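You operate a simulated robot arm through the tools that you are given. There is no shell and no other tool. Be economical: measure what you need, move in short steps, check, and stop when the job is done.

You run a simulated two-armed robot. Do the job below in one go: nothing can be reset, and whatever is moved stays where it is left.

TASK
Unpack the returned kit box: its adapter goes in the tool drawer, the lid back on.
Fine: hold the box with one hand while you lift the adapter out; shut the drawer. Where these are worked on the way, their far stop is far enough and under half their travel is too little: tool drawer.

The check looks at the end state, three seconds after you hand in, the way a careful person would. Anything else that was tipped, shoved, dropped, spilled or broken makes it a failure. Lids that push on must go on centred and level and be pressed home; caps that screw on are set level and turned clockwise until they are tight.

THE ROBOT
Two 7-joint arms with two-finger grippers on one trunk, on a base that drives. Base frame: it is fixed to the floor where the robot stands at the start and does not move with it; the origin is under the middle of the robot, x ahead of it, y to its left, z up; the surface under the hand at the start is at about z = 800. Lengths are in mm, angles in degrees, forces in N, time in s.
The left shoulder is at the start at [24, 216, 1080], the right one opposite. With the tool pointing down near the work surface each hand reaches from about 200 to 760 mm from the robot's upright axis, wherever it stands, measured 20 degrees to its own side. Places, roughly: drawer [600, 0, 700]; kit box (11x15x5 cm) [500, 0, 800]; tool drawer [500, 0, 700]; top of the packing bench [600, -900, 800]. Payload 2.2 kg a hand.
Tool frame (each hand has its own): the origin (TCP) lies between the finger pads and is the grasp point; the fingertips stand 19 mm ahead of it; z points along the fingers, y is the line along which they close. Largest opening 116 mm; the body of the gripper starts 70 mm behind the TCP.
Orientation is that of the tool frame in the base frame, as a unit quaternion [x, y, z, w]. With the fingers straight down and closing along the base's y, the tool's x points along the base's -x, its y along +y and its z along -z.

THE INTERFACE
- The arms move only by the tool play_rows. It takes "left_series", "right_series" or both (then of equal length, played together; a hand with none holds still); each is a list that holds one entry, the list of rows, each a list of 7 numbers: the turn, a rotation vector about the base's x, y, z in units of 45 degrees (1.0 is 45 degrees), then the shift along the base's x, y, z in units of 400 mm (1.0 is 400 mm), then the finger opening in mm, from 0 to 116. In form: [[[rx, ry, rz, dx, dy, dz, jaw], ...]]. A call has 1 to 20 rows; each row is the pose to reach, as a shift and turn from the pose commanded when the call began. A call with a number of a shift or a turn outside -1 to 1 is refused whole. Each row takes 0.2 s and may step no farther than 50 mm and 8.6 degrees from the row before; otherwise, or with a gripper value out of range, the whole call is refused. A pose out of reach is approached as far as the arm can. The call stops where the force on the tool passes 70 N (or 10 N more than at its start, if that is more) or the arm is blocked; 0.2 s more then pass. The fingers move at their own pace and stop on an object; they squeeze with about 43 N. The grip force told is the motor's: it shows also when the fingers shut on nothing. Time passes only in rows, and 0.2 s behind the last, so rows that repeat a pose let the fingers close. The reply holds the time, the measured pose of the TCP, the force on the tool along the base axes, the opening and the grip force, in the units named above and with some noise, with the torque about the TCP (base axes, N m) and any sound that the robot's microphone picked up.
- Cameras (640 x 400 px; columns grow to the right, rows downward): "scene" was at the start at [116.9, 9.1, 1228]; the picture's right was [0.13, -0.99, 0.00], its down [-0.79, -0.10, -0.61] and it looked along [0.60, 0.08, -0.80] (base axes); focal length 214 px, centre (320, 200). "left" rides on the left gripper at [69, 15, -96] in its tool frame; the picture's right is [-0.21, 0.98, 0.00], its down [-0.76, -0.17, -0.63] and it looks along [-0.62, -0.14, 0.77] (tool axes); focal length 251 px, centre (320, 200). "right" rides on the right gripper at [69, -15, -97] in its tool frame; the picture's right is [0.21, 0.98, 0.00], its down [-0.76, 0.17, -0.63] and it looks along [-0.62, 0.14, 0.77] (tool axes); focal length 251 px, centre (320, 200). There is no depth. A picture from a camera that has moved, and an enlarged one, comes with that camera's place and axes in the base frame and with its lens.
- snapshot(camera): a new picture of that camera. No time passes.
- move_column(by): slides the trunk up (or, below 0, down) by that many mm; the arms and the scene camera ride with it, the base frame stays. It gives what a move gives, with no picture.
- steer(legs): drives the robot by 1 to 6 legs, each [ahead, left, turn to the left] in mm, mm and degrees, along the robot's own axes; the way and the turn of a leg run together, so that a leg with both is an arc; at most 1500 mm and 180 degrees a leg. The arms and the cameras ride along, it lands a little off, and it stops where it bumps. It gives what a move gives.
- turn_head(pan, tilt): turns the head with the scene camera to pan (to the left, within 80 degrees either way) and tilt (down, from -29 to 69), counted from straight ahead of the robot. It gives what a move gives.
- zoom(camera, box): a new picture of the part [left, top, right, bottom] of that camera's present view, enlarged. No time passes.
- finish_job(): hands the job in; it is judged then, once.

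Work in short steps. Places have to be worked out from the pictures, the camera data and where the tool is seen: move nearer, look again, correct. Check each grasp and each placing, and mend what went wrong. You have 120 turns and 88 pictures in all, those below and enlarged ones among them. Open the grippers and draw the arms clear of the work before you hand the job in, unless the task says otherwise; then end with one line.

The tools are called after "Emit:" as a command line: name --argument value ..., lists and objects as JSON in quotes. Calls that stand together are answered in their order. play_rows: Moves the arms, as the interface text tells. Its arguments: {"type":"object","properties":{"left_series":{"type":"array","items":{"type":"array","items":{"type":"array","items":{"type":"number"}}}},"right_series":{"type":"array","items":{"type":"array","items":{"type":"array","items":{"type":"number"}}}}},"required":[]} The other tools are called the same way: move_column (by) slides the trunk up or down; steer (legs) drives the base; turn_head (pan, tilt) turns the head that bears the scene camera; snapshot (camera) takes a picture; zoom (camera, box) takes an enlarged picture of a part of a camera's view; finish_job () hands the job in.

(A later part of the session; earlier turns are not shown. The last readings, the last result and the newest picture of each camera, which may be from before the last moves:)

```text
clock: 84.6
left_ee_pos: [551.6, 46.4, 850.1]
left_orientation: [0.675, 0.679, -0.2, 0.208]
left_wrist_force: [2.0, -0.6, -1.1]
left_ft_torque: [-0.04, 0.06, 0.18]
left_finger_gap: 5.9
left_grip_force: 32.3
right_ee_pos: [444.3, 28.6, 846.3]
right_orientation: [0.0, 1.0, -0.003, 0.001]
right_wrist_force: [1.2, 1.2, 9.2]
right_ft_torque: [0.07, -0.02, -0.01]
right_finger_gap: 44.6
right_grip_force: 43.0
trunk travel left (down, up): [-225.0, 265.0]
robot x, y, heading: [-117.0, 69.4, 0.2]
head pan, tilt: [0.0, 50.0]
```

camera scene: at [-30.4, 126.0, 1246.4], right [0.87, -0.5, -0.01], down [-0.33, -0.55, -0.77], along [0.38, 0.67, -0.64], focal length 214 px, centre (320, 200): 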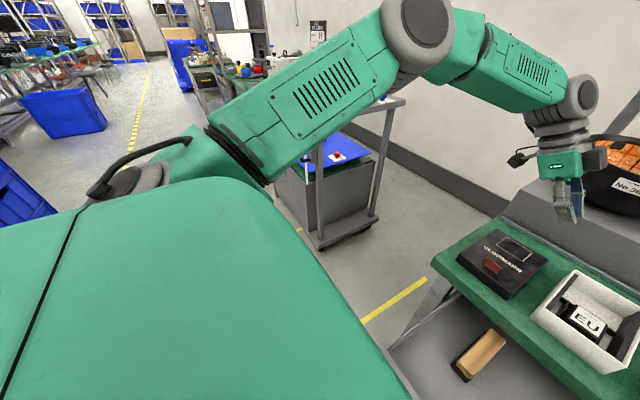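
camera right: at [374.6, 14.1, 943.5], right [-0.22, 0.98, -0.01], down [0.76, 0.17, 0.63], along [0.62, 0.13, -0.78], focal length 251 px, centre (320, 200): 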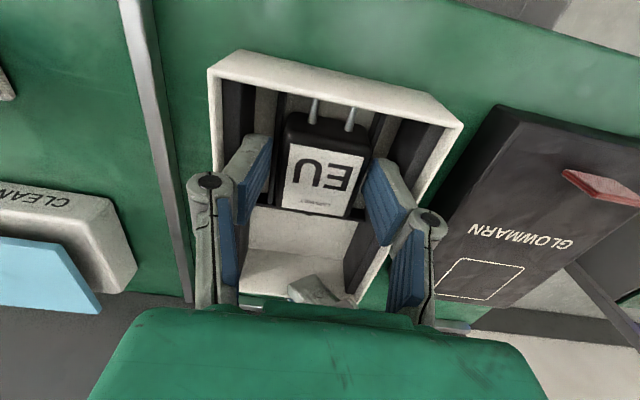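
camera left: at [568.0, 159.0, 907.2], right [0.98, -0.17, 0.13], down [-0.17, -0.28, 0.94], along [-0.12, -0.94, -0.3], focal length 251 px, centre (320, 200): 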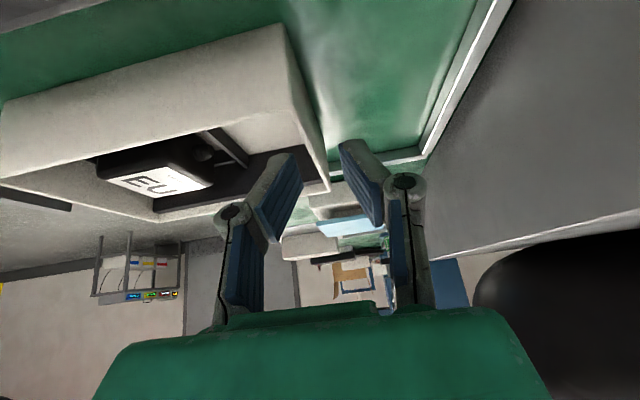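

The adapter is gripped (44.6 mm, 43 N). I lift slowly while the left hand holds the box.

Emit:
play_rows --right_series '[[[0, 0, 0, 0, 0, 0.01, 20], [0, 0, 0, 0, 0, 0.025, 20], [0, 0, 0, 0, 0, 0.05, 20], [0, 0, 0, 0, 0, 0.09, 20], [0, 0, 0, 0, 0, 0.15, 20], [0, 0, 0, 0, 0, 0.22, 20], [0, 0, 0, 0, 0, 0.22, 20]]]'

Emit:
snapshot --camera "scene"

```text
clock: 86.2
left_ee_pos: [551.8, 46.0, 851.0]
left_orientation: [0.674, 0.679, -0.201, 0.209]
left_wrist_force: [0.4, 0.0, -0.2]
left_ft_torque: [0.0, 0.06, 0.04]
left_finger_gap: 6.2
left_grip_force: 32.4
right_ee_pos: [445.5, 27.0, 928.1]
right_orientation: [0.002, 1.0, -0.001, -0.007]
right_wrist_force: [0.2, 0.2, -1.0]
right_ft_torque: [0.03, 0.01, -0.04]
right_finger_gap: 44.6
right_grip_force: 43.5
trunk travel left (down, up): [-225.0, 265.0]
robot x, y, heading: [-115.8, 68.6, 0.2]
head pan, tilt: [0.0, 50.0]
```

```text
39 pictures are left
camera scene: at [4.6, 68.1, 1231.1], right [0.0, -1.0, 0.0], down [-0.77, 0.0, -0.64], along [0.64, 0.0, -0.77], focal length 214 px, centre (320, 200)
```

scene: 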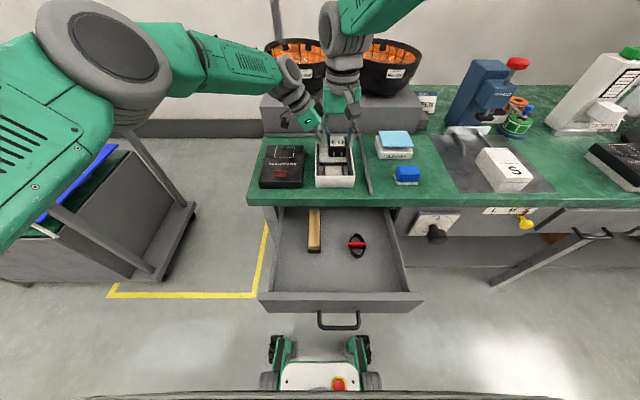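

The adapter is out and the box stayed put. I carry the adapter over the free front part of the drawer (about x 222, y 0) and look before lowering.

Emit:
play_rows --right_series '[[[0, 0, 0, -0.08, 0, 0.01, 20], [0, 0, 0, -0.18, -0.01, 0.02, 20], [0, 0, 0, -0.28, -0.03, 0.0, 20], [0, 0, 0, -0.38, -0.05, -0.03, 20], [0, 0, 0, -0.47, -0.065, -0.06, 20], [0, 0, 0, -0.555, -0.0675, -0.1, 20], [0, 0, 0, -0.555, -0.0675, -0.2, 20], [0, 0, 0, -0.555, -0.0675, -0.3, 20], [0, 0, 0, -0.555, -0.0675, -0.3, 20]]]'

Emit:
snapshot --camera "right"

Emit:
snapshot --camera "scene"

```text
clock: 88.4
left_ee_pos: [549.7, 45.8, 853.5]
left_orientation: [0.675, 0.679, -0.199, 0.21]
left_wrist_force: [0.0, -1.1, -0.6]
left_ft_torque: [-0.01, -0.03, -0.03]
left_finger_gap: 6.2
left_grip_force: 32.1
right_ee_pos: [234.1, 11.4, 841.4]
right_orientation: [0.017, 0.999, 0.031, 0.017]
right_wrist_force: [0.5, 0.2, -1.8]
right_ft_torque: [-0.01, 0.01, 0.0]
right_finger_gap: 45.0
right_grip_force: 42.8
trunk travel left (down, up): [-225.0, 265.0]
robot x, y, heading: [-113.9, 71.7, -0.1]
head pan, tilt: [0.0, 50.0]
stopped in row 9 (right hand): the arm was blocked; the commanded pose is now the measured one
```

```text
38 pictures are left
camera right: at [161.2, -6.9, 933.8], right [-0.18, 0.98, 0.05], down [0.74, 0.1, 0.67], along [0.65, 0.16, -0.74], focal length 251 px, centre (320, 200)
```

right: 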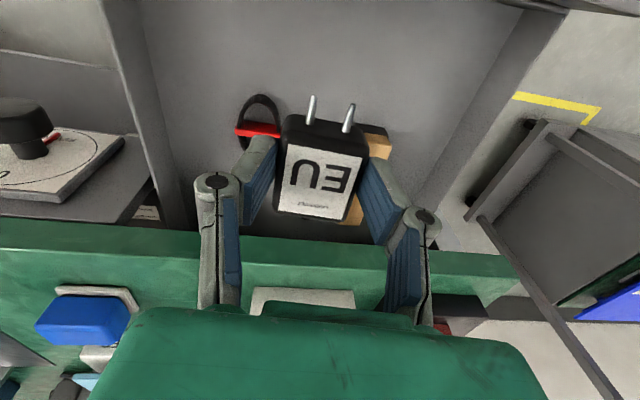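

```text
37 pictures are left
camera scene: at [3.6, 67.8, 1231.2], right [0.0, -1.0, 0.0], down [-0.77, 0.0, -0.64], along [0.64, 0.0, -0.77], focal length 214 px, centre (320, 200)
```

scene: 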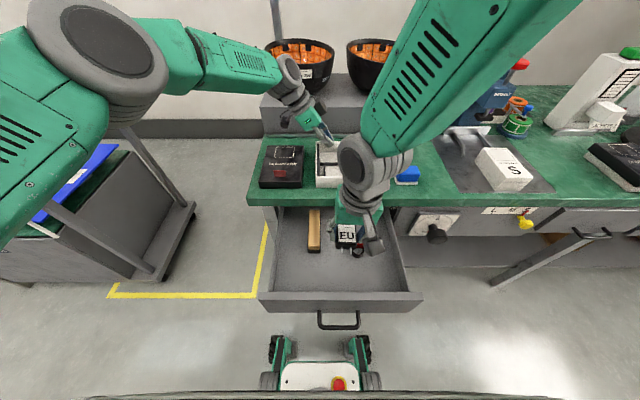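

The wrist limit stopped it again. I yaw the hand +45° to get away from the limit (adapter direction in the drawer doesn't matter) and move in the same call.

Emit:
play_rows --right_series '[[[0, 0, 0.15, 0.01, 0, 0, 20], [-0.03, 0.02, 0.32, 0, -0.01, 0, 20], [-0.05, 0.03, 0.49, -0.01, -0.03, 0, 20], [-0.06, 0.04, 0.66, -0.02, -0.04, 0, 20], [-0.07, 0.04, 0.83, -0.03, -0.05, 0, 20], [-0.079, 0.043, 1.0, -0.035, -0.06, 0, 20], [-0.079, 0.043, 1.0, -0.035, -0.06, 0, 20]]]'

```text
clock: 90.0
left_ee_pos: [549.3, 45.6, 851.9]
left_orientation: [0.675, 0.678, -0.2, 0.209]
left_wrist_force: [1.0, 0.0, -0.4]
left_ft_torque: [0.01, 0.01, 0.01]
left_finger_gap: 6.0
left_grip_force: 32.9
right_ee_pos: [220.7, -11.6, 840.3]
right_orientation: [-0.371, 0.929, 0.002, -0.011]
right_wrist_force: [0.3, -0.4, -1.2]
right_ft_torque: [0.0, 0.0, 0.0]
right_finger_gap: 44.9
right_grip_force: 42.7
trunk travel left (down, up): [-225.0, 265.0]
robot x, y, heading: [-117.8, 67.9, 0.2]
head pan, tilt: [0.0, 50.0]
```

Level and on target at (221, −12). I lower toward the drawer floor to z 715 and look.

Emit:
play_rows --right_series '[[[0, 0, 0, 0, 0, -0.1, 20], [0, 0, 0, 0, 0, -0.2, 20], [0, 0, 0, 0, 0, -0.28, 20], [0, 0, 0, 0, 0, -0.313, 20], [0, 0, 0, 0, 0, -0.313, 20]]]'

Emit:
snapshot --camera "right"

Emit:
zoom --camera "scene" --box '[250, 180, 430, 340]'

```text
clock: 91.2
left_ee_pos: [548.4, 44.9, 852.2]
left_orientation: [0.675, 0.678, -0.199, 0.21]
left_wrist_force: [0.7, -0.2, -0.1]
left_ft_torque: [-0.03, 0.07, 0.07]
left_finger_gap: 5.9
left_grip_force: 32.6
right_ee_pos: [227.6, -11.7, 721.5]
right_orientation: [-0.356, 0.934, 0.014, -0.004]
right_wrist_force: [-1.1, 1.0, 30.8]
right_ft_torque: [-0.08, -0.94, -0.02]
right_finger_gap: 46.0
right_grip_force: 42.2
trunk travel left (down, up): [-225.0, 265.0]
robot x, y, heading: [-116.2, 68.1, 0.3]
head pan, tilt: [0.0, 50.0]
```

```text
36 pictures are left
camera right: at [187.1, -70.4, 817.7], right [-0.81, 0.59, 0.03], down [0.47, 0.61, 0.64], along [0.36, 0.53, -0.77], focal length 251 px, centre (320, 200)
```

right: 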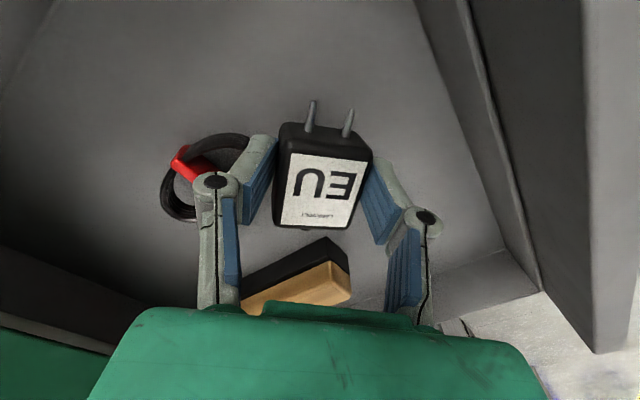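

```text
2.50 times, centred on (340, 260) of scene
camera zoom: at [1.1, 68.6, 1231.8], right [0.0, -1.0, 0.0], down [-0.77, 0.0, -0.64], along [0.64, 0.0, -0.77], focal length 536 px, centre (270, 50)
```

zoom: 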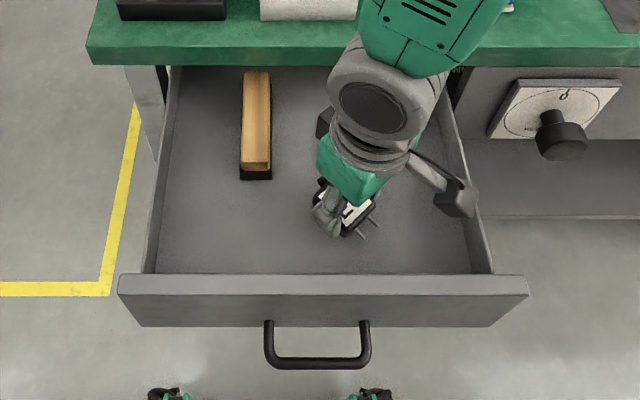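

There's 31 N of contact at z 721: the adapter's corner is on the drawer floor. I ease up to just touching and release.

Emit:
play_rows --right_series '[[[0, 0, 0, 0, 0, 0.01, 20], [0, 0, 0, 0, 0, 0.015, 20], [0, 0, 0, 0, 0, 0.015, 20]]]'

Emit:
snapshot --camera "right"

```text
clock: 92.0
left_ee_pos: [549.6, 45.6, 852.3]
left_orientation: [0.675, 0.678, -0.2, 0.21]
left_wrist_force: [0.5, 0.3, -0.9]
left_ft_torque: [-0.04, -0.03, -0.01]
left_finger_gap: 6.0
left_grip_force: 32.4
right_ee_pos: [221.6, -15.1, 722.6]
right_orientation: [-0.356, 0.934, 0.012, -0.014]
right_wrist_force: [1.6, -0.5, 13.7]
right_ft_torque: [0.0, -0.57, -0.06]
right_finger_gap: 45.4
right_grip_force: 42.5
trunk travel left (down, up): [-225.0, 265.0]
robot x, y, heading: [-114.4, 70.6, 0.1]
head pan, tilt: [0.0, 50.0]
```

```text
34 pictures are left
camera right: at [182.9, -73.2, 817.9], right [-0.81, 0.59, 0.04], down [0.48, 0.62, 0.62], along [0.34, 0.52, -0.78], focal length 251 px, centre (320, 200)
```

right: 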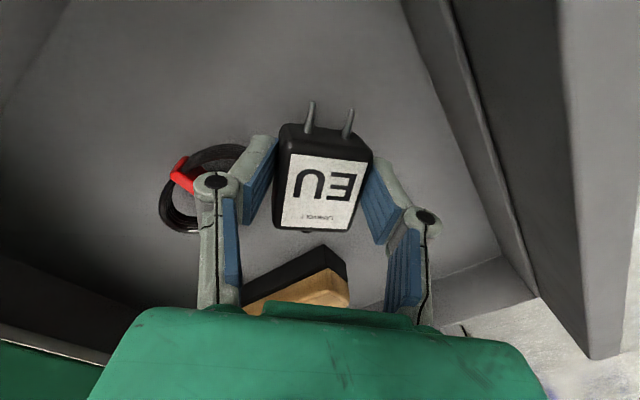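

The ring item is clear of the fingers. I open and raise the hand.

Emit:
play_rows --right_series '[[[0, 0, 0, 0, 0, 0.003, 46], [0, 0, 0, 0, 0, 0.003, 52], [0, 0, 0, 0, 0, 0.003, 58], [0, 0, 0, 0, 0, 0.03, 58], [0, 0, 0, 0, 0, 0.1, 58], [0, 0, 0, 0, 0, 0.2, 58], [0, 0, 0, 0, 0, 0.3, 58], [0, 0, 0, 0, 0, 0.4, 58]]]'

Emit:
snapshot --camera "right"

```text
clock: 93.8
left_ee_pos: [548.0, 44.8, 853.6]
left_orientation: [0.676, 0.678, -0.199, 0.209]
left_wrist_force: [0.4, -0.1, -0.2]
left_ft_torque: [-0.06, -0.02, 0.05]
left_finger_gap: 6.3
left_grip_force: 32.2
right_ee_pos: [219.8, -12.5, 883.2]
right_orientation: [-0.371, 0.929, 0.002, -0.01]
right_wrist_force: [-0.7, -0.1, -0.2]
right_ft_torque: [0.01, 0.0, 0.01]
right_finger_gap: 58.0
right_grip_force: 0.0
trunk travel left (down, up): [-225.0, 265.0]
robot x, y, heading: [-117.6, 65.8, 0.3]
head pan, tilt: [0.0, 50.0]
```

```text
33 pictures are left
camera right: at [181.6, -70.8, 980.1], right [-0.83, 0.56, 0.02], down [0.45, 0.65, 0.62], along [0.34, 0.52, -0.79], focal length 251 px, centre (320, 200)
```

right: 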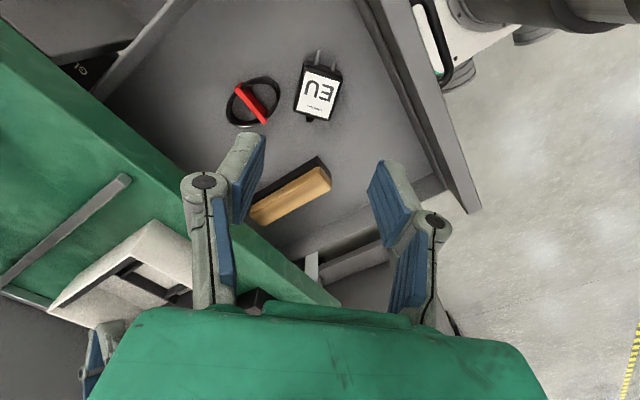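

The adapter lies flat and free in the drawer. Next I release the box with the left hand, back it out, and level it over the lid, while the right hand withdraws to the right.

Emit:
play_rows --left_series '[[[0, 0, 0, 0, 0, 0, 24], [0, 0, 0, 0, 0, 0, 24], [0, 0, 0, 0, 0.03, 0.06, 24], [0, 0, 0, 0, 0.08, 0.15, 24], [0.12, 0, 0, -0.02, 0.13, 0.25, 24], [0.25, 0, 0, -0.06, 0.18, 0.27, 24], [0.37, 0, 0, -0.12, 0.23, 0.27, 24], [0.5, 0, 0, -0.18, 0.27, 0.27, 30], [0.62, 0, 0, -0.24, 0.3, 0.25, 36], [0.75, 0, 0, -0.29, 0.33, 0.22, 44], [0.75, 0, 0, -0.32, 0.33, 0.18, 44], [0.75, 0, 0, -0.32, 0.33, 0.18, 44]]]' --right_series '[[[0, 0, 0, 0, 0, 0, 58], [0, 0, 0, 0, -0.06, 0.03, 58], [0, 0, 0, 0, -0.14, 0.06, 58], [0, 0, 0, 0, -0.22, 0.1, 58], [0, 0, 0, 0, -0.3, 0.12, 58], [0, 0, 0, 0, -0.38, 0.12, 58], [0, 0, 0, 0, -0.46, 0.12, 58], [0, 0, 0, 0, -0.5, 0.12, 58], [0, 0, 0, 0, -0.5, 0.12, 58], [0, 0, 0, 0, -0.5, 0.12, 58], [0, 0, 0, 0, -0.5, 0.12, 58], [0, 0, 0, 0, -0.5, 0.12, 58]]]'

Emit:
zoom --camera "scene" --box '[240, 110, 400, 220]'

Emit:
snapshot --camera "left"

```text
clock: 96.4
left_ee_pos: [419.6, 177.7, 924.1]
left_orientation: [0.707, 0.707, 0.006, 0.004]
left_wrist_force: [0.0, -0.2, -0.5]
left_ft_torque: [-0.04, 0.0, 0.0]
left_finger_gap: 43.9
left_grip_force: 0.1
right_ee_pos: [218.9, -213.5, 928.9]
right_orientation: [-0.37, 0.929, 0.003, -0.012]
right_wrist_force: [0.1, 0.0, 0.6]
right_ft_torque: [-0.05, -0.03, 0.02]
right_finger_gap: 58.2
right_grip_force: 0.1
trunk travel left (down, up): [-225.0, 265.0]
robot x, y, heading: [-119.8, 68.9, 0.3]
head pan, tilt: [0.0, 50.0]
```

```text
3.64 times, centred on (320, 165) of scene
camera zoom: at [2.4, 66.2, 1231.4], right [0.0, -1.0, 0.0], down [-0.77, 0.0, -0.64], along [0.64, 0.0, -0.77], focal length 780 px, centre (320, 327)
```

zoom: 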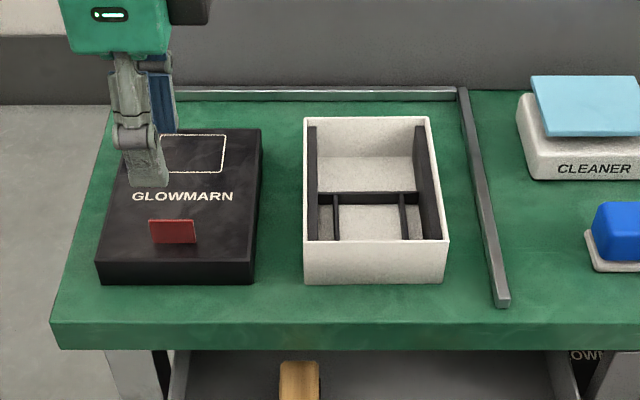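

```text
31 pictures are left
camera left: at [433.9, 245.0, 1021.7], right [0.98, -0.21, 0.01], down [-0.18, -0.76, 0.63], along [-0.12, -0.61, -0.78], focal length 251 px, centre (320, 200)
```

left: 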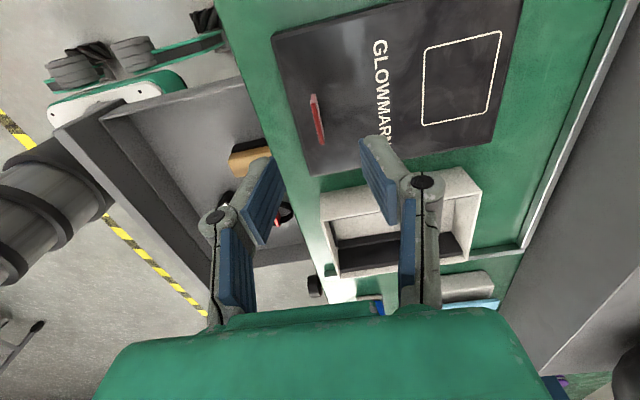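

Box measured: its centre shifted about +4.3 mm in y at the front, with about 0.4° yaw. The lid's tab is under the left hand at (421, 179). I lower and regrip the tab at the same relative spot.

Emit:
play_rows --left_series '[[[0, 0, -0.009, 0.002, 0.001, -0.05, 44], [0, 0, -0.009, 0.002, 0.001, -0.1, 44], [0, 0, -0.009, 0.002, 0.001, -0.15, 44], [0, 0, -0.009, 0.002, 0.001, -0.168, 44], [0, 0, -0.009, 0.002, 0.001, -0.168, 44]]]'

Emit:
snapshot --camera "left"

```text
clock: 97.6
left_ee_pos: [421.4, 174.5, 857.3]
left_orientation: [0.71, 0.704, 0.006, 0.003]
left_wrist_force: [-0.4, -0.1, 0.1]
left_ft_torque: [0.02, -0.03, -0.01]
left_finger_gap: 43.8
left_grip_force: 0.1
right_ee_pos: [219.9, -214.7, 928.9]
right_orientation: [-0.37, 0.929, 0.003, -0.012]
right_wrist_force: [-0.3, 0.8, 0.2]
right_ft_torque: [0.0, 0.01, 0.03]
right_finger_gap: 57.6
right_grip_force: 0.0
trunk travel left (down, up): [-225.0, 265.0]
robot x, y, heading: [-116.4, 68.4, -0.0]
head pan, tilt: [0.0, 50.0]
```

```text
30 pictures are left
camera left: at [435.1, 244.0, 954.9], right [0.97, -0.22, 0.01], down [-0.18, -0.76, 0.63], along [-0.13, -0.61, -0.78], focal length 251 px, centre (320, 200)
```

left: 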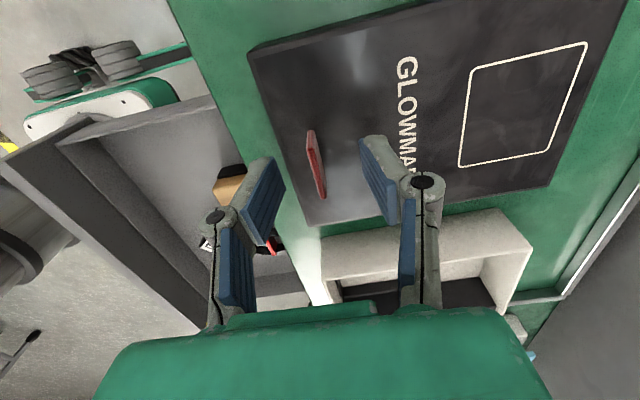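

The hand is 3.5 mm low in y and about 1° off its original grip orientation. I correct both, then close.

Emit:
play_rows --left_series '[[[-0.016, 0.016, 0.007, -0.002, 0.009, -0.002, 44], [-0.016, 0.016, 0.007, -0.002, 0.009, -0.002, 44], [-0.016, 0.016, 0.007, -0.002, 0.009, -0.002, 20], [-0.016, 0.016, 0.007, -0.002, 0.009, -0.002, 10], [-0.016, 0.016, 0.007, -0.002, 0.009, -0.002, 0], [-0.016, 0.016, 0.007, -0.002, 0.009, -0.002, 0], [-0.016, 0.016, 0.007, -0.002, 0.009, -0.002, 0]]]'

```text
clock: 99.2
left_ee_pos: [420.7, 179.8, 857.4]
left_orientation: [0.708, 0.706, -0.003, 0.003]
left_wrist_force: [-0.3, 0.0, 0.7]
left_ft_torque: [0.0, 0.01, 0.02]
left_finger_gap: 6.2
left_grip_force: 32.9
right_ee_pos: [219.8, -214.0, 927.1]
right_orientation: [-0.37, 0.929, 0.003, -0.01]
right_wrist_force: [-1.3, -0.5, 0.0]
right_ft_torque: [0.04, 0.0, -0.01]
right_finger_gap: 58.0
right_grip_force: 0.0
trunk travel left (down, up): [-225.0, 265.0]
robot x, y, heading: [-118.4, 67.5, 0.0]
head pan, tilt: [0.0, 50.0]
```

The tab is gripped. I lift the lid and carry it above the box (target y ≈ 34.8, yaw +0.4°), then look.

Emit:
play_rows --left_series '[[[0, 0, 0, 0, 0, 0.03, 0], [0, 0, 0, 0, 0, 0.08, 0], [0, 0, 0, 0, 0, 0.16, 0], [0, 0, 0.003, 0, -0.07, 0.18, 0], [0, 0, 0.006, 0, -0.16, 0.18, 0], [0, 0, 0.009, 0, -0.26, 0.18, 0], [0, 0, 0.009, 0, -0.34, 0.18, 0], [0, 0, 0.009, 0, -0.3625, 0.16, 0], [0, 0, 0.009, 0, -0.3625, 0.14, 0], [0, 0, 0.009, 0, -0.3625, 0.14, 0], [0, 0, 0.009, 0, -0.3625, 0.14, 0]]]'

Emit:
zoom --camera "scene" --box '[280, 110, 400, 200]'

```text
clock: 101.6
left_ee_pos: [420.0, 36.2, 914.0]
left_orientation: [0.705, 0.709, -0.002, 0.002]
left_wrist_force: [0.3, 0.3, -0.2]
left_ft_torque: [-0.01, 0.01, 0.02]
left_finger_gap: 6.1
left_grip_force: 33.0
right_ee_pos: [219.9, -213.3, 929.9]
right_orientation: [-0.37, 0.929, 0.004, -0.012]
right_wrist_force: [-0.1, -0.5, -0.5]
right_ft_torque: [0.05, -0.02, -0.04]
right_finger_gap: 57.9
right_grip_force: 0.0
trunk travel left (down, up): [-225.0, 265.0]
robot x, y, heading: [-117.0, 67.4, 0.2]
head pan, tilt: [0.0, 50.0]
```

```text
4.44 times, centred on (340, 155) of scene
camera zoom: at [2.7, 65.3, 1231.3], right [0.0, -1.0, 0.0], down [-0.77, 0.0, -0.64], along [0.64, 0.0, -0.77], focal length 953 px, centre (231, 400)
```

zoom: 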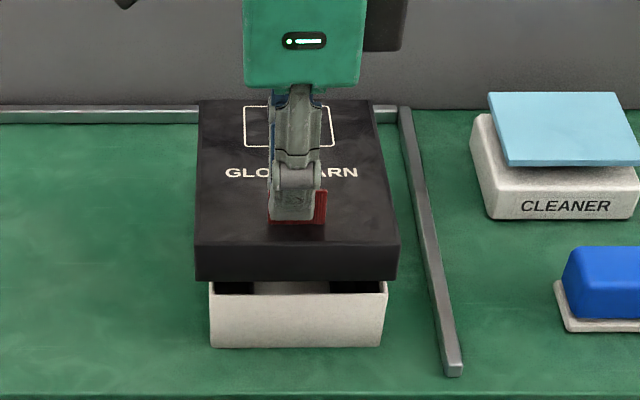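

The lid is just above the rim. I zoom tightly to compare lid and box edges, as the lid looks 2–3 mm too far left.

Emit:
zoom --camera "scene" --box '[322, 155, 386, 195]'

Emit:
snapshot --camera "left"

```text
10.00 times, centred on (354, 175) of scene
camera zoom: at [2.7, 65.3, 1231.3], right [0.0, -1.0, 0.0], down [-0.77, 0.0, -0.64], along [0.64, 0.0, -0.77], focal length 2145 px, centre (-20, 450)
```

zoom: 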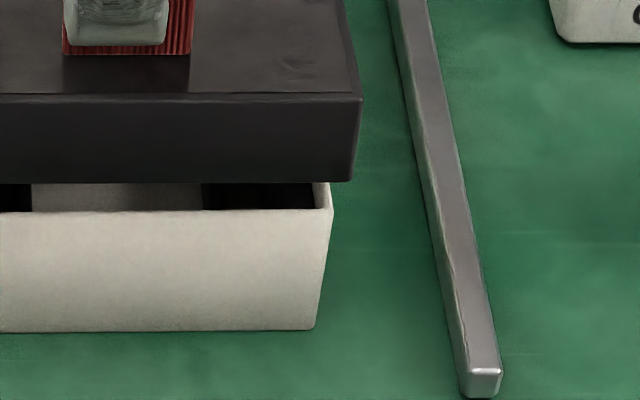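

```text
27 pictures are left
camera left: at [434.4, 104.6, 1009.2], right [0.98, -0.21, 0.0], down [-0.16, -0.75, 0.64], along [-0.13, -0.63, -0.77], focal length 251 px, centre (320, 200)
```

left: 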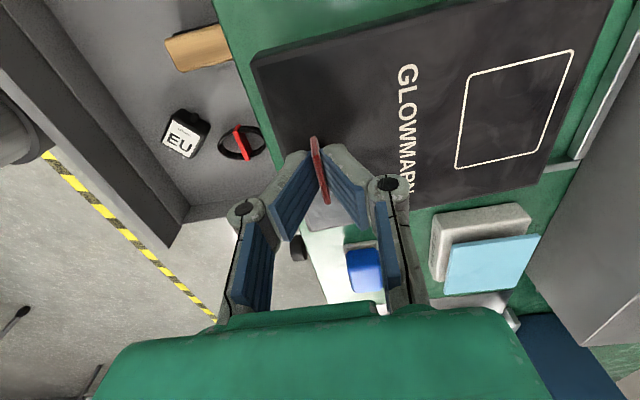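

Measured: the lid's rear droops about 2.4° and the lid sits 2.9 mm too far left relative to the box. I correct both (pitch −2.4°, y −2.9) and raise slightly, then recheck.

Emit:
play_rows --left_series '[[[0, -0.025, 0, 0, -0.004, 0.005, 0], [0, -0.053, 0, 0, -0.0073, 0.01, 0], [0, -0.053, 0, 0, -0.0073, 0.01, 0], [0, -0.053, 0, 0, -0.0073, 0.01, 0]]]'

Emit:
zoom --camera "scene" --box '[300, 115, 380, 195]'

```text
clock: 102.6
left_ee_pos: [419.9, 30.3, 916.8]
left_orientation: [0.705, 0.709, 0.013, 0.019]
left_wrist_force: [0.4, 0.1, -1.2]
left_ft_torque: [0.01, 0.04, 0.03]
left_finger_gap: 6.1
left_grip_force: 33.1
right_ee_pos: [218.9, -214.6, 929.0]
right_orientation: [-0.369, 0.929, 0.003, -0.012]
right_wrist_force: [-0.8, -0.6, -0.1]
right_ft_torque: [0.01, 0.0, 0.0]
right_finger_gap: 57.9
right_grip_force: 0.0
trunk travel left (down, up): [-225.0, 265.0]
robot x, y, heading: [-117.2, 66.1, -0.0]
head pan, tilt: [0.0, 50.0]
```

```text
5.00 times, centred on (340, 155) of scene
camera zoom: at [2.5, 65.1, 1231.3], right [0.0, -1.0, 0.0], down [-0.77, 0.0, -0.64], along [0.64, 0.0, -0.77], focal length 1072 px, centre (220, 425)
```

zoom: 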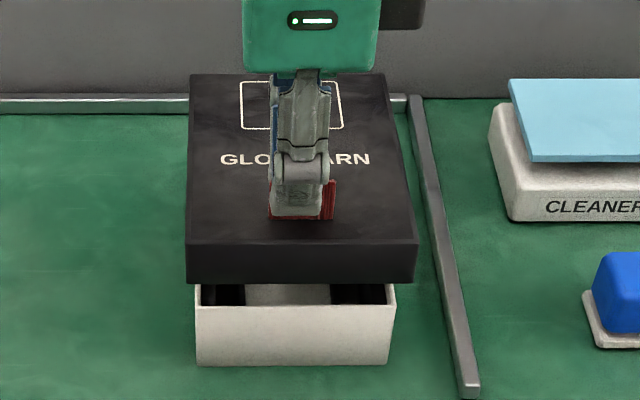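

Now the lid is nearly level; relative to the box it needs about −4 mm in x (the box was drawn slightly toward me while held) and +1.4 mm in y. I correct and check again just above the rim.

Emit:
play_rows --left_series '[[[0, 0, 0, -0.005, 0.002, 0, 0], [0, 0, 0, -0.0095, 0.0035, -0.01, 0], [0, 0, 0, -0.0095, 0.0035, -0.0175, 0], [0, 0, 0, -0.0095, 0.0035, -0.0175, 0], [0, 0, 0, -0.0095, 0.0035, -0.0175, 0]]]'

Emit:
zoom --camera "scene" --box '[300, 115, 380, 195]'

```text
clock: 103.8
left_ee_pos: [416.6, 34.1, 909.0]
left_orientation: [0.705, 0.709, 0.013, 0.018]
left_wrist_force: [0.5, -0.3, -0.1]
left_ft_torque: [0.02, 0.02, 0.04]
left_finger_gap: 5.9
left_grip_force: 33.1
right_ee_pos: [220.3, -214.0, 929.2]
right_orientation: [-0.369, 0.929, 0.003, -0.012]
right_wrist_force: [0.0, -0.1, 0.0]
right_ft_torque: [-0.02, -0.02, 0.0]
right_finger_gap: 57.8
right_grip_force: 0.0
trunk travel left (down, up): [-225.0, 265.0]
robot x, y, heading: [-117.2, 72.5, 0.1]
head pan, tilt: [0.0, 50.0]
```

```text
5.00 times, centred on (340, 155) of scene
camera zoom: at [2.6, 65.1, 1231.3], right [0.0, -1.0, 0.0], down [-0.77, 0.0, -0.64], along [0.64, 0.0, -0.77], focal length 1072 px, centre (220, 425)
```

zoom: 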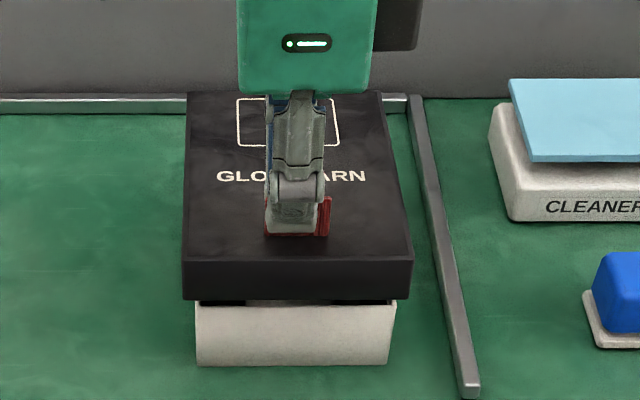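

y is now centred; the rear still droops about 2°, and a little more −x is needed. I correct the pitch by −1.8° and x by −3 mm and check again.

Emit:
play_rows --left_series '[[[0, -0.02, 0, -0.004, 0, 0.003, 0], [0, -0.04, 0, -0.0075, 0, 0.003, 0], [0, -0.04, 0, -0.0075, 0, 0.003, 0], [0, -0.04, 0, -0.0075, 0, 0.003, 0]]]'

Emit:
zoom --camera "scene" --box '[300, 115, 380, 195]'

```text
clock: 104.8
left_ee_pos: [413.6, 33.1, 911.2]
left_orientation: [0.704, 0.71, 0.023, 0.03]
left_wrist_force: [0.4, 0.1, -0.7]
left_ft_torque: [0.01, 0.02, -0.01]
left_finger_gap: 6.4
left_grip_force: 32.5
right_ee_pos: [220.4, -214.0, 929.1]
right_orientation: [-0.37, 0.929, 0.003, -0.012]
right_wrist_force: [0.1, 0.2, 0.5]
right_ft_torque: [-0.01, 0.02, 0.01]
right_finger_gap: 58.0
right_grip_force: 0.1
trunk travel left (down, up): [-225.0, 265.0]
robot x, y, heading: [-118.5, 64.1, -0.1]
head pan, tilt: [0.0, 50.0]
```

```text
5.00 times, centred on (340, 155) of scene
camera zoom: at [2.5, 65.1, 1231.3], right [0.0, -1.0, 0.0], down [-0.77, 0.0, -0.64], along [0.64, 0.0, -0.77], focal length 1072 px, centre (220, 425)
```

zoom: 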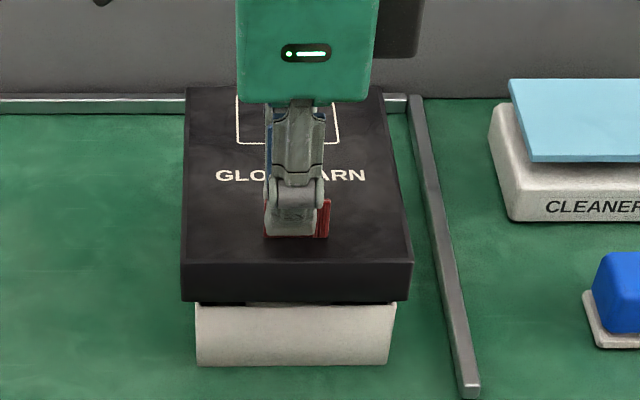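

Lid and box now align in x (overhang about 6 mm front), nearly level. I nudge y −0.8 mm and descend slowly onto the box.

Emit:
play_rows --left_series '[[[0, 0, 0, 0, -0.002, -0.008, 0], [0, 0, 0, 0, -0.002, -0.016, 0], [0, 0, 0, 0, -0.002, -0.024, 0], [0, 0, 0, 0, -0.002, -0.032, 0], [0, 0, 0, 0, -0.002, -0.032, 0]]]'

Emit:
zoom --camera "scene" --box '[300, 115, 380, 195]'

```text
clock: 106.0
left_ee_pos: [413.3, 33.7, 897.7]
left_orientation: [0.705, 0.709, 0.023, 0.029]
left_wrist_force: [0.9, -0.1, -0.2]
left_ft_torque: [0.0, 0.03, -0.02]
left_finger_gap: 6.2
left_grip_force: 32.9
right_ee_pos: [219.9, -214.3, 929.0]
right_orientation: [-0.37, 0.929, 0.003, -0.011]
right_wrist_force: [-0.3, 0.7, 0.0]
right_ft_torque: [0.05, 0.01, 0.03]
right_finger_gap: 58.1
right_grip_force: 0.0
trunk travel left (down, up): [-225.0, 265.0]
robot x, y, heading: [-118.9, 67.0, -0.1]
head pan, tilt: [0.0, 50.0]
```

```text
5.00 times, centred on (340, 155) of scene
camera zoom: at [2.6, 65.1, 1231.3], right [0.0, -1.0, 0.0], down [-0.77, 0.0, -0.64], along [0.64, 0.0, -0.77], focal length 1072 px, centre (220, 425)
```

zoom: 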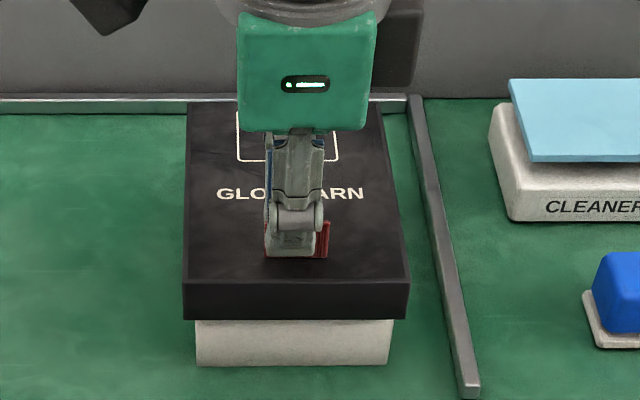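

No contact force and the skirt is already below the rim, so the lid is engaging. I continue down.

Emit:
play_rows --left_series '[[[0, 0, 0, 0, 0, -0.007, 0], [0, 0, 0, 0, 0, -0.014, 0], [0, 0, 0, 0, 0, -0.021, 0], [0, 0, 0, 0, 0, -0.028, 0], [0, 0, 0, 0, 0, -0.034, 0], [0, 0, 0, 0, 0, -0.038, 0]]]'

Emit:
zoom --camera "scene" --box '[300, 115, 380, 195]'

```text
clock: 107.4
left_ee_pos: [414.3, 33.6, 881.7]
left_orientation: [0.705, 0.708, 0.024, 0.029]
left_wrist_force: [0.4, 0.0, -0.3]
left_ft_torque: [0.02, -0.01, 0.01]
left_finger_gap: 5.9
left_grip_force: 33.2
right_ee_pos: [220.2, -214.7, 929.5]
right_orientation: [-0.37, 0.929, 0.004, -0.011]
right_wrist_force: [0.0, -0.5, -0.1]
right_ft_torque: [-0.02, 0.02, 0.02]
right_finger_gap: 58.4
right_grip_force: 0.1
trunk travel left (down, up): [-225.0, 265.0]
robot x, y, heading: [-118.8, 64.7, -0.1]
head pan, tilt: [0.0, 50.0]
```

```text
5.00 times, centred on (340, 155) of scene
camera zoom: at [2.6, 65.1, 1231.3], right [0.0, -1.0, 0.0], down [-0.77, 0.0, -0.64], along [0.64, 0.0, -0.77], focal length 1072 px, centre (220, 425)
```

zoom: 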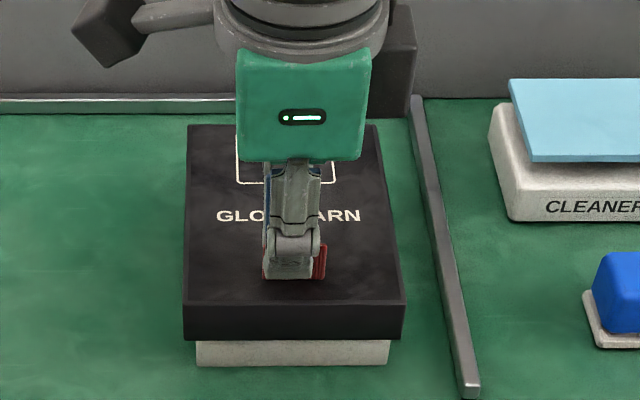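

Nearly seated, no contact yet. I go down a few more millimetres until it touches.

Emit:
play_rows --left_series '[[[0, 0, 0, 0, 0, -0.005, 0], [0, 0, 0, 0, 0, -0.01, 0], [0, 0, 0, 0, 0, -0.015, 0], [0, 0, 0, 0, 0, -0.015, 0]]]'

```text
clock: 108.4
left_ee_pos: [414.3, 34.0, 878.6]
left_orientation: [0.704, 0.709, 0.025, 0.032]
left_wrist_force: [-0.9, 1.4, 13.0]
left_ft_torque: [0.2, 0.02, -0.01]
left_finger_gap: 6.1
left_grip_force: 33.0
right_ee_pos: [219.3, -212.5, 929.4]
right_orientation: [-0.37, 0.929, 0.002, -0.012]
right_wrist_force: [-0.2, -0.1, -0.1]
right_ft_torque: [0.01, -0.03, 0.04]
right_finger_gap: 58.1
right_grip_force: 0.1
trunk travel left (down, up): [-225.0, 265.0]
robot x, y, heading: [-118.7, 69.3, 0.3]
head pan, tilt: [0.0, 50.0]
```

It has touched down (13 N at z 878.6). I release the tab, rise, and level the hand.

Emit:
play_rows --left_series '[[[0, 0, 0, 0, 0, 0.003, 0], [0, 0, 0, 0, 0, 0.003, 30], [0, 0, 0, 0, 0, 0.003, 40], [0, 0, 0, 0, 0, 0.05, 40], [0, 0.05, 0, 0, 0, 0.13, 40], [0, 0.093, 0, 0.05, 0, 0.15, 20], [0, 0.093, 0, 0.14, -0.01, 0.15, 0], [0, 0.093, 0, 0.2, -0.02, 0.12, 0], [0, 0.093, 0, 0.2, -0.02, 0.12, 0]]]'

Emit:
zoom --camera "scene" --box '[300, 115, 380, 195]'

Emit:
snapshot --camera "left"

```text
clock: 110.4
left_ee_pos: [494.4, 25.3, 926.0]
left_orientation: [0.706, 0.709, -0.002, 0.005]
left_wrist_force: [1.1, -0.5, 0.6]
left_ft_torque: [0.03, -0.02, -0.02]
left_finger_gap: 0.3
left_grip_force: 28.5
right_ee_pos: [218.1, -213.4, 929.1]
right_orientation: [-0.369, 0.929, 0.003, -0.011]
right_wrist_force: [0.3, -0.6, -0.4]
right_ft_torque: [-0.04, -0.01, 0.01]
right_finger_gap: 58.0
right_grip_force: 0.1
trunk travel left (down, up): [-225.0, 265.0]
robot x, y, heading: [-118.0, 69.1, 0.1]
head pan, tilt: [0.0, 50.0]
```

```text
5.00 times, centred on (340, 155) of scene
camera zoom: at [2.3, 64.8, 1231.4], right [0.0, -1.0, 0.0], down [-0.77, 0.0, -0.64], along [0.64, 0.0, -0.77], focal length 1072 px, centre (220, 425)
```

zoom: 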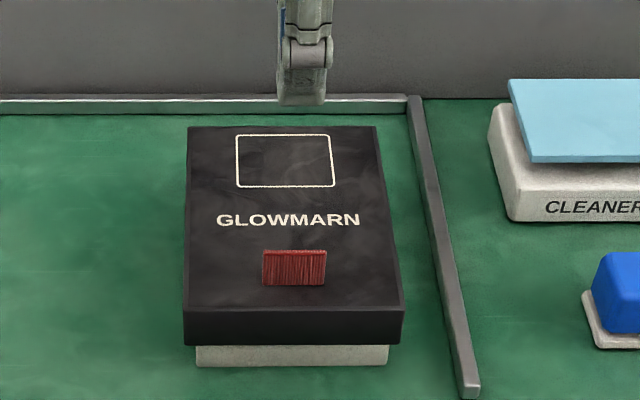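

```text
20 pictures are left
camera left: at [508.9, 94.9, 1021.8], right [0.98, -0.21, 0.0], down [-0.16, -0.75, 0.64], along [-0.13, -0.63, -0.77], focal length 251 px, centre (320, 200)
```

left: 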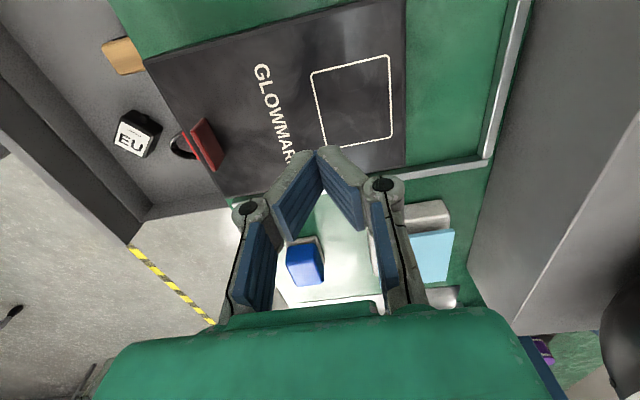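

The lid is on and centred. I press its middle with the closed fingertips.

Emit:
play_rows --left_series '[[[0, 0, 0, -0.03, 0, -0.06, 0], [0, 0, 0, -0.03, 0, -0.12, 0], [0, 0, 0, -0.03, 0, -0.14, 0], [0, 0, 0, -0.03, 0, -0.15, 0], [0, 0, 0, -0.03, 0, -0.16, 0], [0, 0, 0, -0.03, 0, -0.166, 0], [0, 0, 0, -0.03, 0, -0.166, 0]]]'

```text
clock: 112.0
left_ee_pos: [481.4, 24.0, 864.9]
left_orientation: [0.705, 0.709, 0.0, 0.01]
left_wrist_force: [2.5, -2.7, 40.4]
left_ft_torque: [0.01, -0.02, -0.02]
left_finger_gap: 6.3
left_grip_force: 28.1
right_ee_pos: [216.2, -213.1, 930.0]
right_orientation: [-0.37, 0.929, 0.003, -0.01]
right_wrist_force: [-1.0, -0.4, 0.3]
right_ft_torque: [-0.02, 0.05, 0.02]
right_finger_gap: 58.2
right_grip_force: 0.0
trunk travel left (down, up): [-225.0, 265.0]
robot x, y, heading: [-117.0, 69.1, 0.4]
head pan, tilt: [0.0, 50.0]
```

40 N was borne in the middle with the lid top at about z 846. I press near the rear and then toward the front as well.

Emit:
play_rows --left_series '[[[0, 0, 0, 0, 0, 0.06, 0], [0, 0, 0, 0.07, 0, 0.06, 0], [0, 0, 0, 0.13, 0.005, 0.06, 0], [0, 0, 0, 0.13, 0.005, 0.02, 0], [0, 0, 0, 0.13, 0.005, 0.01, 0], [0, 0, 0, 0.13, 0.005, 0.0, 0], [0, 0, 0, 0.13, 0.005, -0.005, 0], [0, 0, 0, 0.13, 0.005, -0.005, 0]]]'

Emit:
play_rows --left_series '[[[0, 0, 0, 0, 0, 0.07, 0], [0, 0, 0, -0.1, 0, 0.07, 0], [0, 0, 0, -0.2, -0.005, 0.07, 0], [0, 0, 0, -0.235, -0.005, 0.07, 0], [0, 0, 0, -0.235, -0.005, 0.03, 0], [0, 0, 0, -0.235, -0.005, 0.015, 0], [0, 0, 0, -0.235, -0.005, 0.005, 0], [0, 0, 0, -0.235, -0.005, -0.002, 0], [0, 0, 0, -0.235, -0.005, -0.002, 0]]]'

```text
clock: 113.8
left_ee_pos: [530.4, 26.3, 864.3]
left_orientation: [0.705, 0.71, 0.001, 0.009]
left_wrist_force: [8.7, -6.3, 39.1]
left_ft_torque: [-0.05, -0.11, -0.01]
left_finger_gap: 6.1
left_grip_force: 28.6
left hand out of reach, approached as far as the arm can: row 3, 4, 5, 6, 7, 8
right_ee_pos: [218.8, -215.0, 930.0]
right_orientation: [-0.37, 0.929, 0.003, -0.01]
right_wrist_force: [-0.1, 0.3, 0.6]
right_ft_torque: [0.02, 0.01, 0.03]
right_finger_gap: 57.9
right_grip_force: 0.1
trunk travel left (down, up): [-225.0, 265.0]
robot x, y, heading: [-115.9, 69.2, 0.0]
head pan, tilt: [0.0, 50.0]
```

```text
clock: 115.8
left_ee_pos: [434.4, 24.9, 864.2]
left_orientation: [0.704, 0.71, 0.001, 0.012]
left_wrist_force: [13.7, -1.3, 48.8]
left_ft_torque: [0.02, 0.33, 0.02]
left_finger_gap: 6.1
left_grip_force: 28.8
right_ee_pos: [218.9, -215.0, 930.8]
right_orientation: [-0.37, 0.929, 0.002, -0.01]
right_wrist_force: [-0.2, -0.4, 0.0]
right_ft_torque: [0.01, 0.02, 0.0]
right_finger_gap: 57.8
right_grip_force: 0.1
trunk travel left (down, up): [-225.0, 265.0]
robot x, y, heading: [-114.0, 70.3, -0.0]
head pan, tilt: [0.0, 50.0]
```

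The lid top reads the same height (TCP 864–865) front, middle and rear, so it's level and home. I lift the left hand, retract it to the left, and drive back 80 mm for closing the drawer.

Emit:
play_rows --left_series '[[[0, 0, 0, 0, 0, 0.1, 0], [0, 0, 0, 0, 0.05, 0.2, 20], [0, 0, 0, 0, 0.15, 0.28, 20], [0, 0, 0, -0.05, 0.25, 0.3, 20], [0, 0, 0, -0.1, 0.35, 0.3, 20], [0, 0, 0, -0.15, 0.45, 0.3, 20], [0, 0, 0, -0.15, 0.5, 0.3, 20]]]'

Emit:
steer --legs '[[-80, 0, 0]]'

Emit:
snapshot --camera "scene"

```text
refused: row 3 steps farther than a row can; nothing moved
```

```text
clock: 116.6
left_ee_pos: [423.5, 26.9, 873.0]
left_orientation: [0.702, 0.711, 0.006, 0.022]
left_wrist_force: [-0.7, 0.0, 0.3]
left_ft_torque: [0.0, -0.06, -0.04]
left_finger_gap: 0.1
left_grip_force: 28.5
right_ee_pos: [198.5, -211.9, 931.3]
right_orientation: [-0.37, 0.929, 0.0, -0.009]
right_wrist_force: [-0.5, -0.2, 0.7]
right_ft_torque: [0.0, -0.04, 0.0]
right_finger_gap: 57.7
right_grip_force: 0.1
trunk travel left (down, up): [-225.0, 265.0]
robot x, y, heading: [-131.6, 73.2, 0.2]
head pan, tilt: [0.0, 50.0]
stopped in leg 1: the force on the tool passed its limit at 77 N (the readings are from after the stop); the commanded pose is now the measured one
```

```text
19 pictures are left
camera scene: at [-16.5, 65.4, 1231.5], right [0.0, -1.0, 0.0], down [-0.77, 0.0, -0.64], along [0.64, 0.0, -0.77], focal length 214 px, centre (320, 200)
```

scene: 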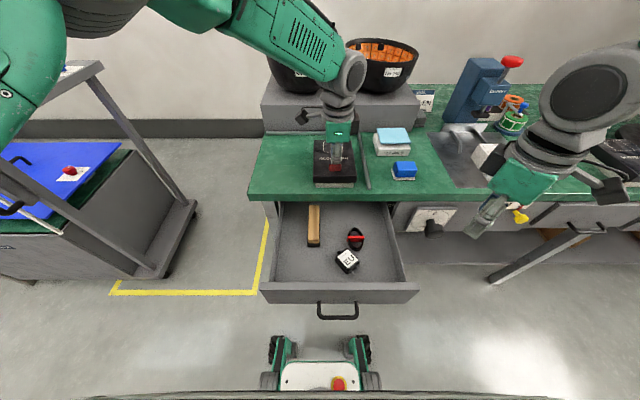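

My lift was refused (a row stepped too far) and the drive dragged the fingers against the tab before stopping. I raise the left hand straight up now and inspect the lid.

Emit:
play_rows --left_series '[[[0, 0, 0, 0, 0, 0.06, 0], [0, 0, 0, 0, 0, 0.15, 0], [0, 0, 0, 0, 0.04, 0.24, 10], [0, 0, 0, 0, 0.13, 0.27, 20], [0, 0, 0, 0, 0.24, 0.27, 20], [0, 0, 0, 0, 0.35, 0.27, 20], [0, 0, 0, 0, 0.45, 0.27, 20]]]'

Emit:
zoom --camera "scene" --box '[300, 115, 380, 195]'

```text
clock: 118.2
left_ee_pos: [426.6, 210.0, 979.0]
left_orientation: [0.702, 0.711, 0.006, 0.023]
left_wrist_force: [-0.2, 0.3, -0.1]
left_ft_torque: [0.0, 0.03, 0.0]
left_finger_gap: 20.1
left_grip_force: 0.0
right_ee_pos: [199.9, -209.6, 930.5]
right_orientation: [-0.37, 0.929, 0.001, -0.011]
right_wrist_force: [0.1, 0.0, 0.2]
right_ft_torque: [0.0, 0.05, 0.01]
right_finger_gap: 58.0
right_grip_force: 0.2
trunk travel left (down, up): [-225.0, 265.0]
robot x, y, heading: [-133.9, 69.9, 0.2]
head pan, tilt: [0.0, 50.0]
```

```text
5.00 times, centred on (340, 155) of scene
camera zoom: at [-14.7, 68.6, 1231.4], right [0.0, -1.0, 0.0], down [-0.77, 0.0, -0.64], along [0.64, 0.0, -0.77], focal length 1072 px, centre (220, 425)
```

zoom: 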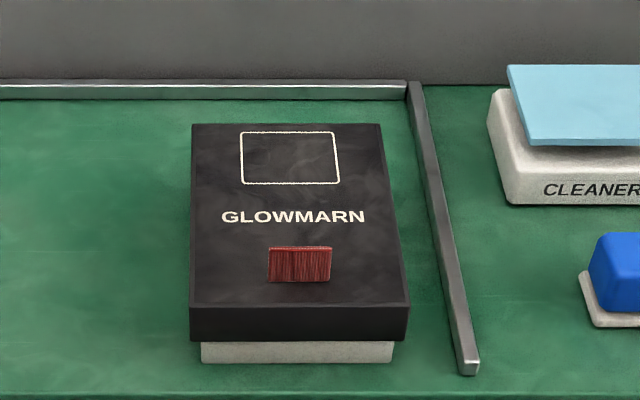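

The lid is still level and on, but the box slid about 14 mm toward me. I'll push it gently back with closed left fingers against the lid's front, first moving in front of it.

Emit:
play_rows --left_series '[[[0.01, 0.02, 0, -0.08, 0, 0, 10], [0.031, 0.052, -0.016, -0.175, -0.03, 0, 0], [0.031, 0.052, -0.016, -0.19, -0.14, 0, 0], [0.031, 0.052, -0.016, -0.19, -0.25, 0, 0], [0.031, 0.052, -0.016, -0.19, -0.36, 0, 0], [0.031, 0.052, -0.016, -0.19, -0.4575, -0.03, 0], [0.031, 0.052, -0.016, -0.19, -0.4575, -0.13, 0], [0.031, 0.052, -0.016, -0.19, -0.4575, -0.23, 0], [0.031, 0.052, -0.016, -0.19, -0.4575, -0.32, 0], [0.031, 0.052, -0.016, -0.19, -0.4575, -0.32, 0]]]'

Emit:
snapshot --camera "left"

```text
clock: 120.4
left_ee_pos: [352.1, 26.5, 851.3]
left_orientation: [0.705, 0.709, -0.002, 0.001]
left_wrist_force: [0.1, 0.5, 0.1]
left_ft_torque: [-0.01, 0.0, -0.03]
left_finger_gap: 0.0
left_grip_force: 28.0
right_ee_pos: [198.7, -212.2, 930.6]
right_orientation: [-0.369, 0.929, 0.002, -0.01]
right_wrist_force: [0.0, 0.3, -1.0]
right_ft_torque: [-0.02, -0.03, 0.0]
right_finger_gap: 57.8
right_grip_force: 0.0
trunk travel left (down, up): [-225.0, 265.0]
robot x, y, heading: [-132.7, 67.5, 0.1]
head pan, tilt: [0.0, 50.0]
```

```text
17 pictures are left
camera left: at [365.8, 95.0, 948.1], right [0.98, -0.21, 0.0], down [-0.16, -0.76, 0.63], along [-0.13, -0.62, -0.77], focal length 251 px, centre (320, 200)
```

left: 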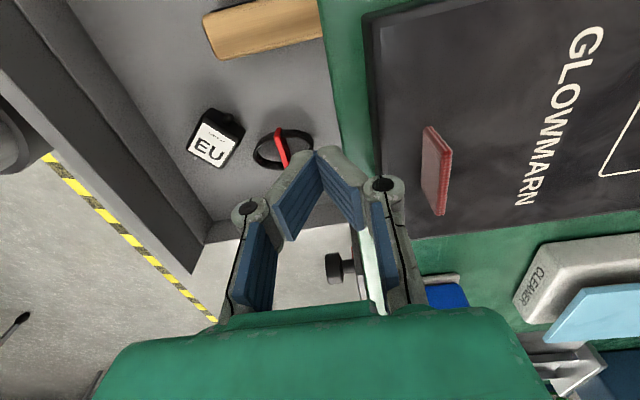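

The fingers are in front of the lid and level with its side. I push slowly forward 37 mm and come back.

Emit:
play_rows --left_series '[[[0, 0, 0, 0.03, 0, 0, 0], [0, 0, 0, 0.05, 0, 0, 0], [0, 0, 0, 0.06, 0, 0, 0], [0, 0, 0, 0.07, 0, 0, 0], [0, 0, 0, 0.08, 0, 0, 0], [0, 0, 0, 0.09, 0, 0, 0], [0, 0, 0, 0.094, 0, 0, 0], [0, 0, 0, 0.094, 0, 0, 0]]]'

Emit:
play_rows --left_series '[[[0, 0, 0, -0.05, 0, 0, 0], [0, 0, 0, -0.1, 0, 0.02, 0], [0, 0, 0, -0.1, 0, 0.1, 0], [0, 0, 0, -0.1, 0, 0.2, 0], [0, 0, 0, -0.1, 0.08, 0.26, 0], [0, 0, 0, -0.1, 0.19, 0.28, 0], [0, 0, 0, -0.1, 0.3, 0.28, 0], [0, 0, 0, -0.1, 0.41, 0.28, 0], [0, 0, 0, -0.1, 0.5, 0.28, 0]]]'

Emit:
zoom --camera "scene" --box '[300, 115, 380, 195]'

```text
clock: 122.2
left_ee_pos: [386.3, 24.1, 852.4]
left_orientation: [0.707, 0.707, 0.0, -0.002]
left_wrist_force: [-1.3, 0.4, 1.1]
left_ft_torque: [-0.03, -0.02, -0.01]
left_finger_gap: 0.1
left_grip_force: 28.8
right_ee_pos: [199.6, -211.9, 930.5]
right_orientation: [-0.37, 0.929, 0.002, -0.009]
right_wrist_force: [-0.1, -0.5, -0.1]
right_ft_torque: [0.01, 0.01, -0.01]
right_finger_gap: 58.2
right_grip_force: 0.1
trunk travel left (down, up): [-225.0, 265.0]
robot x, y, heading: [-136.9, 73.3, 0.1]
head pan, tilt: [0.0, 50.0]
```

```text
clock: 124.2
left_ee_pos: [343.2, 224.5, 962.7]
left_orientation: [0.708, 0.706, 0.0, 0.0]
left_wrist_force: [0.5, -0.2, -0.2]
left_ft_torque: [-0.02, 0.02, 0.0]
left_finger_gap: 0.2
left_grip_force: 28.0
right_ee_pos: [199.9, -210.2, 930.7]
right_orientation: [-0.37, 0.929, 0.001, -0.011]
right_wrist_force: [-1.1, 0.1, 0.1]
right_ft_torque: [0.0, -0.01, -0.01]
right_finger_gap: 57.8
right_grip_force: 0.1
trunk travel left (down, up): [-225.0, 265.0]
robot x, y, heading: [-132.9, 70.4, 0.0]
head pan, tilt: [0.0, 50.0]
```

```text
5.00 times, centred on (340, 155) of scene
camera zoom: at [-15.3, 68.4, 1231.4], right [0.0, -1.0, 0.0], down [-0.77, 0.0, -0.64], along [0.64, 0.0, -0.77], focal length 1072 px, centre (220, 425)
```

zoom: 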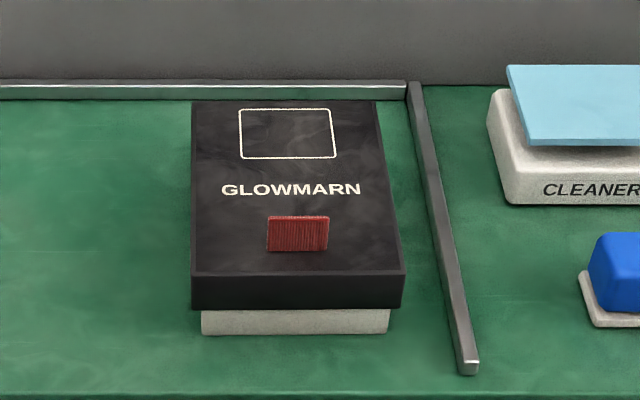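

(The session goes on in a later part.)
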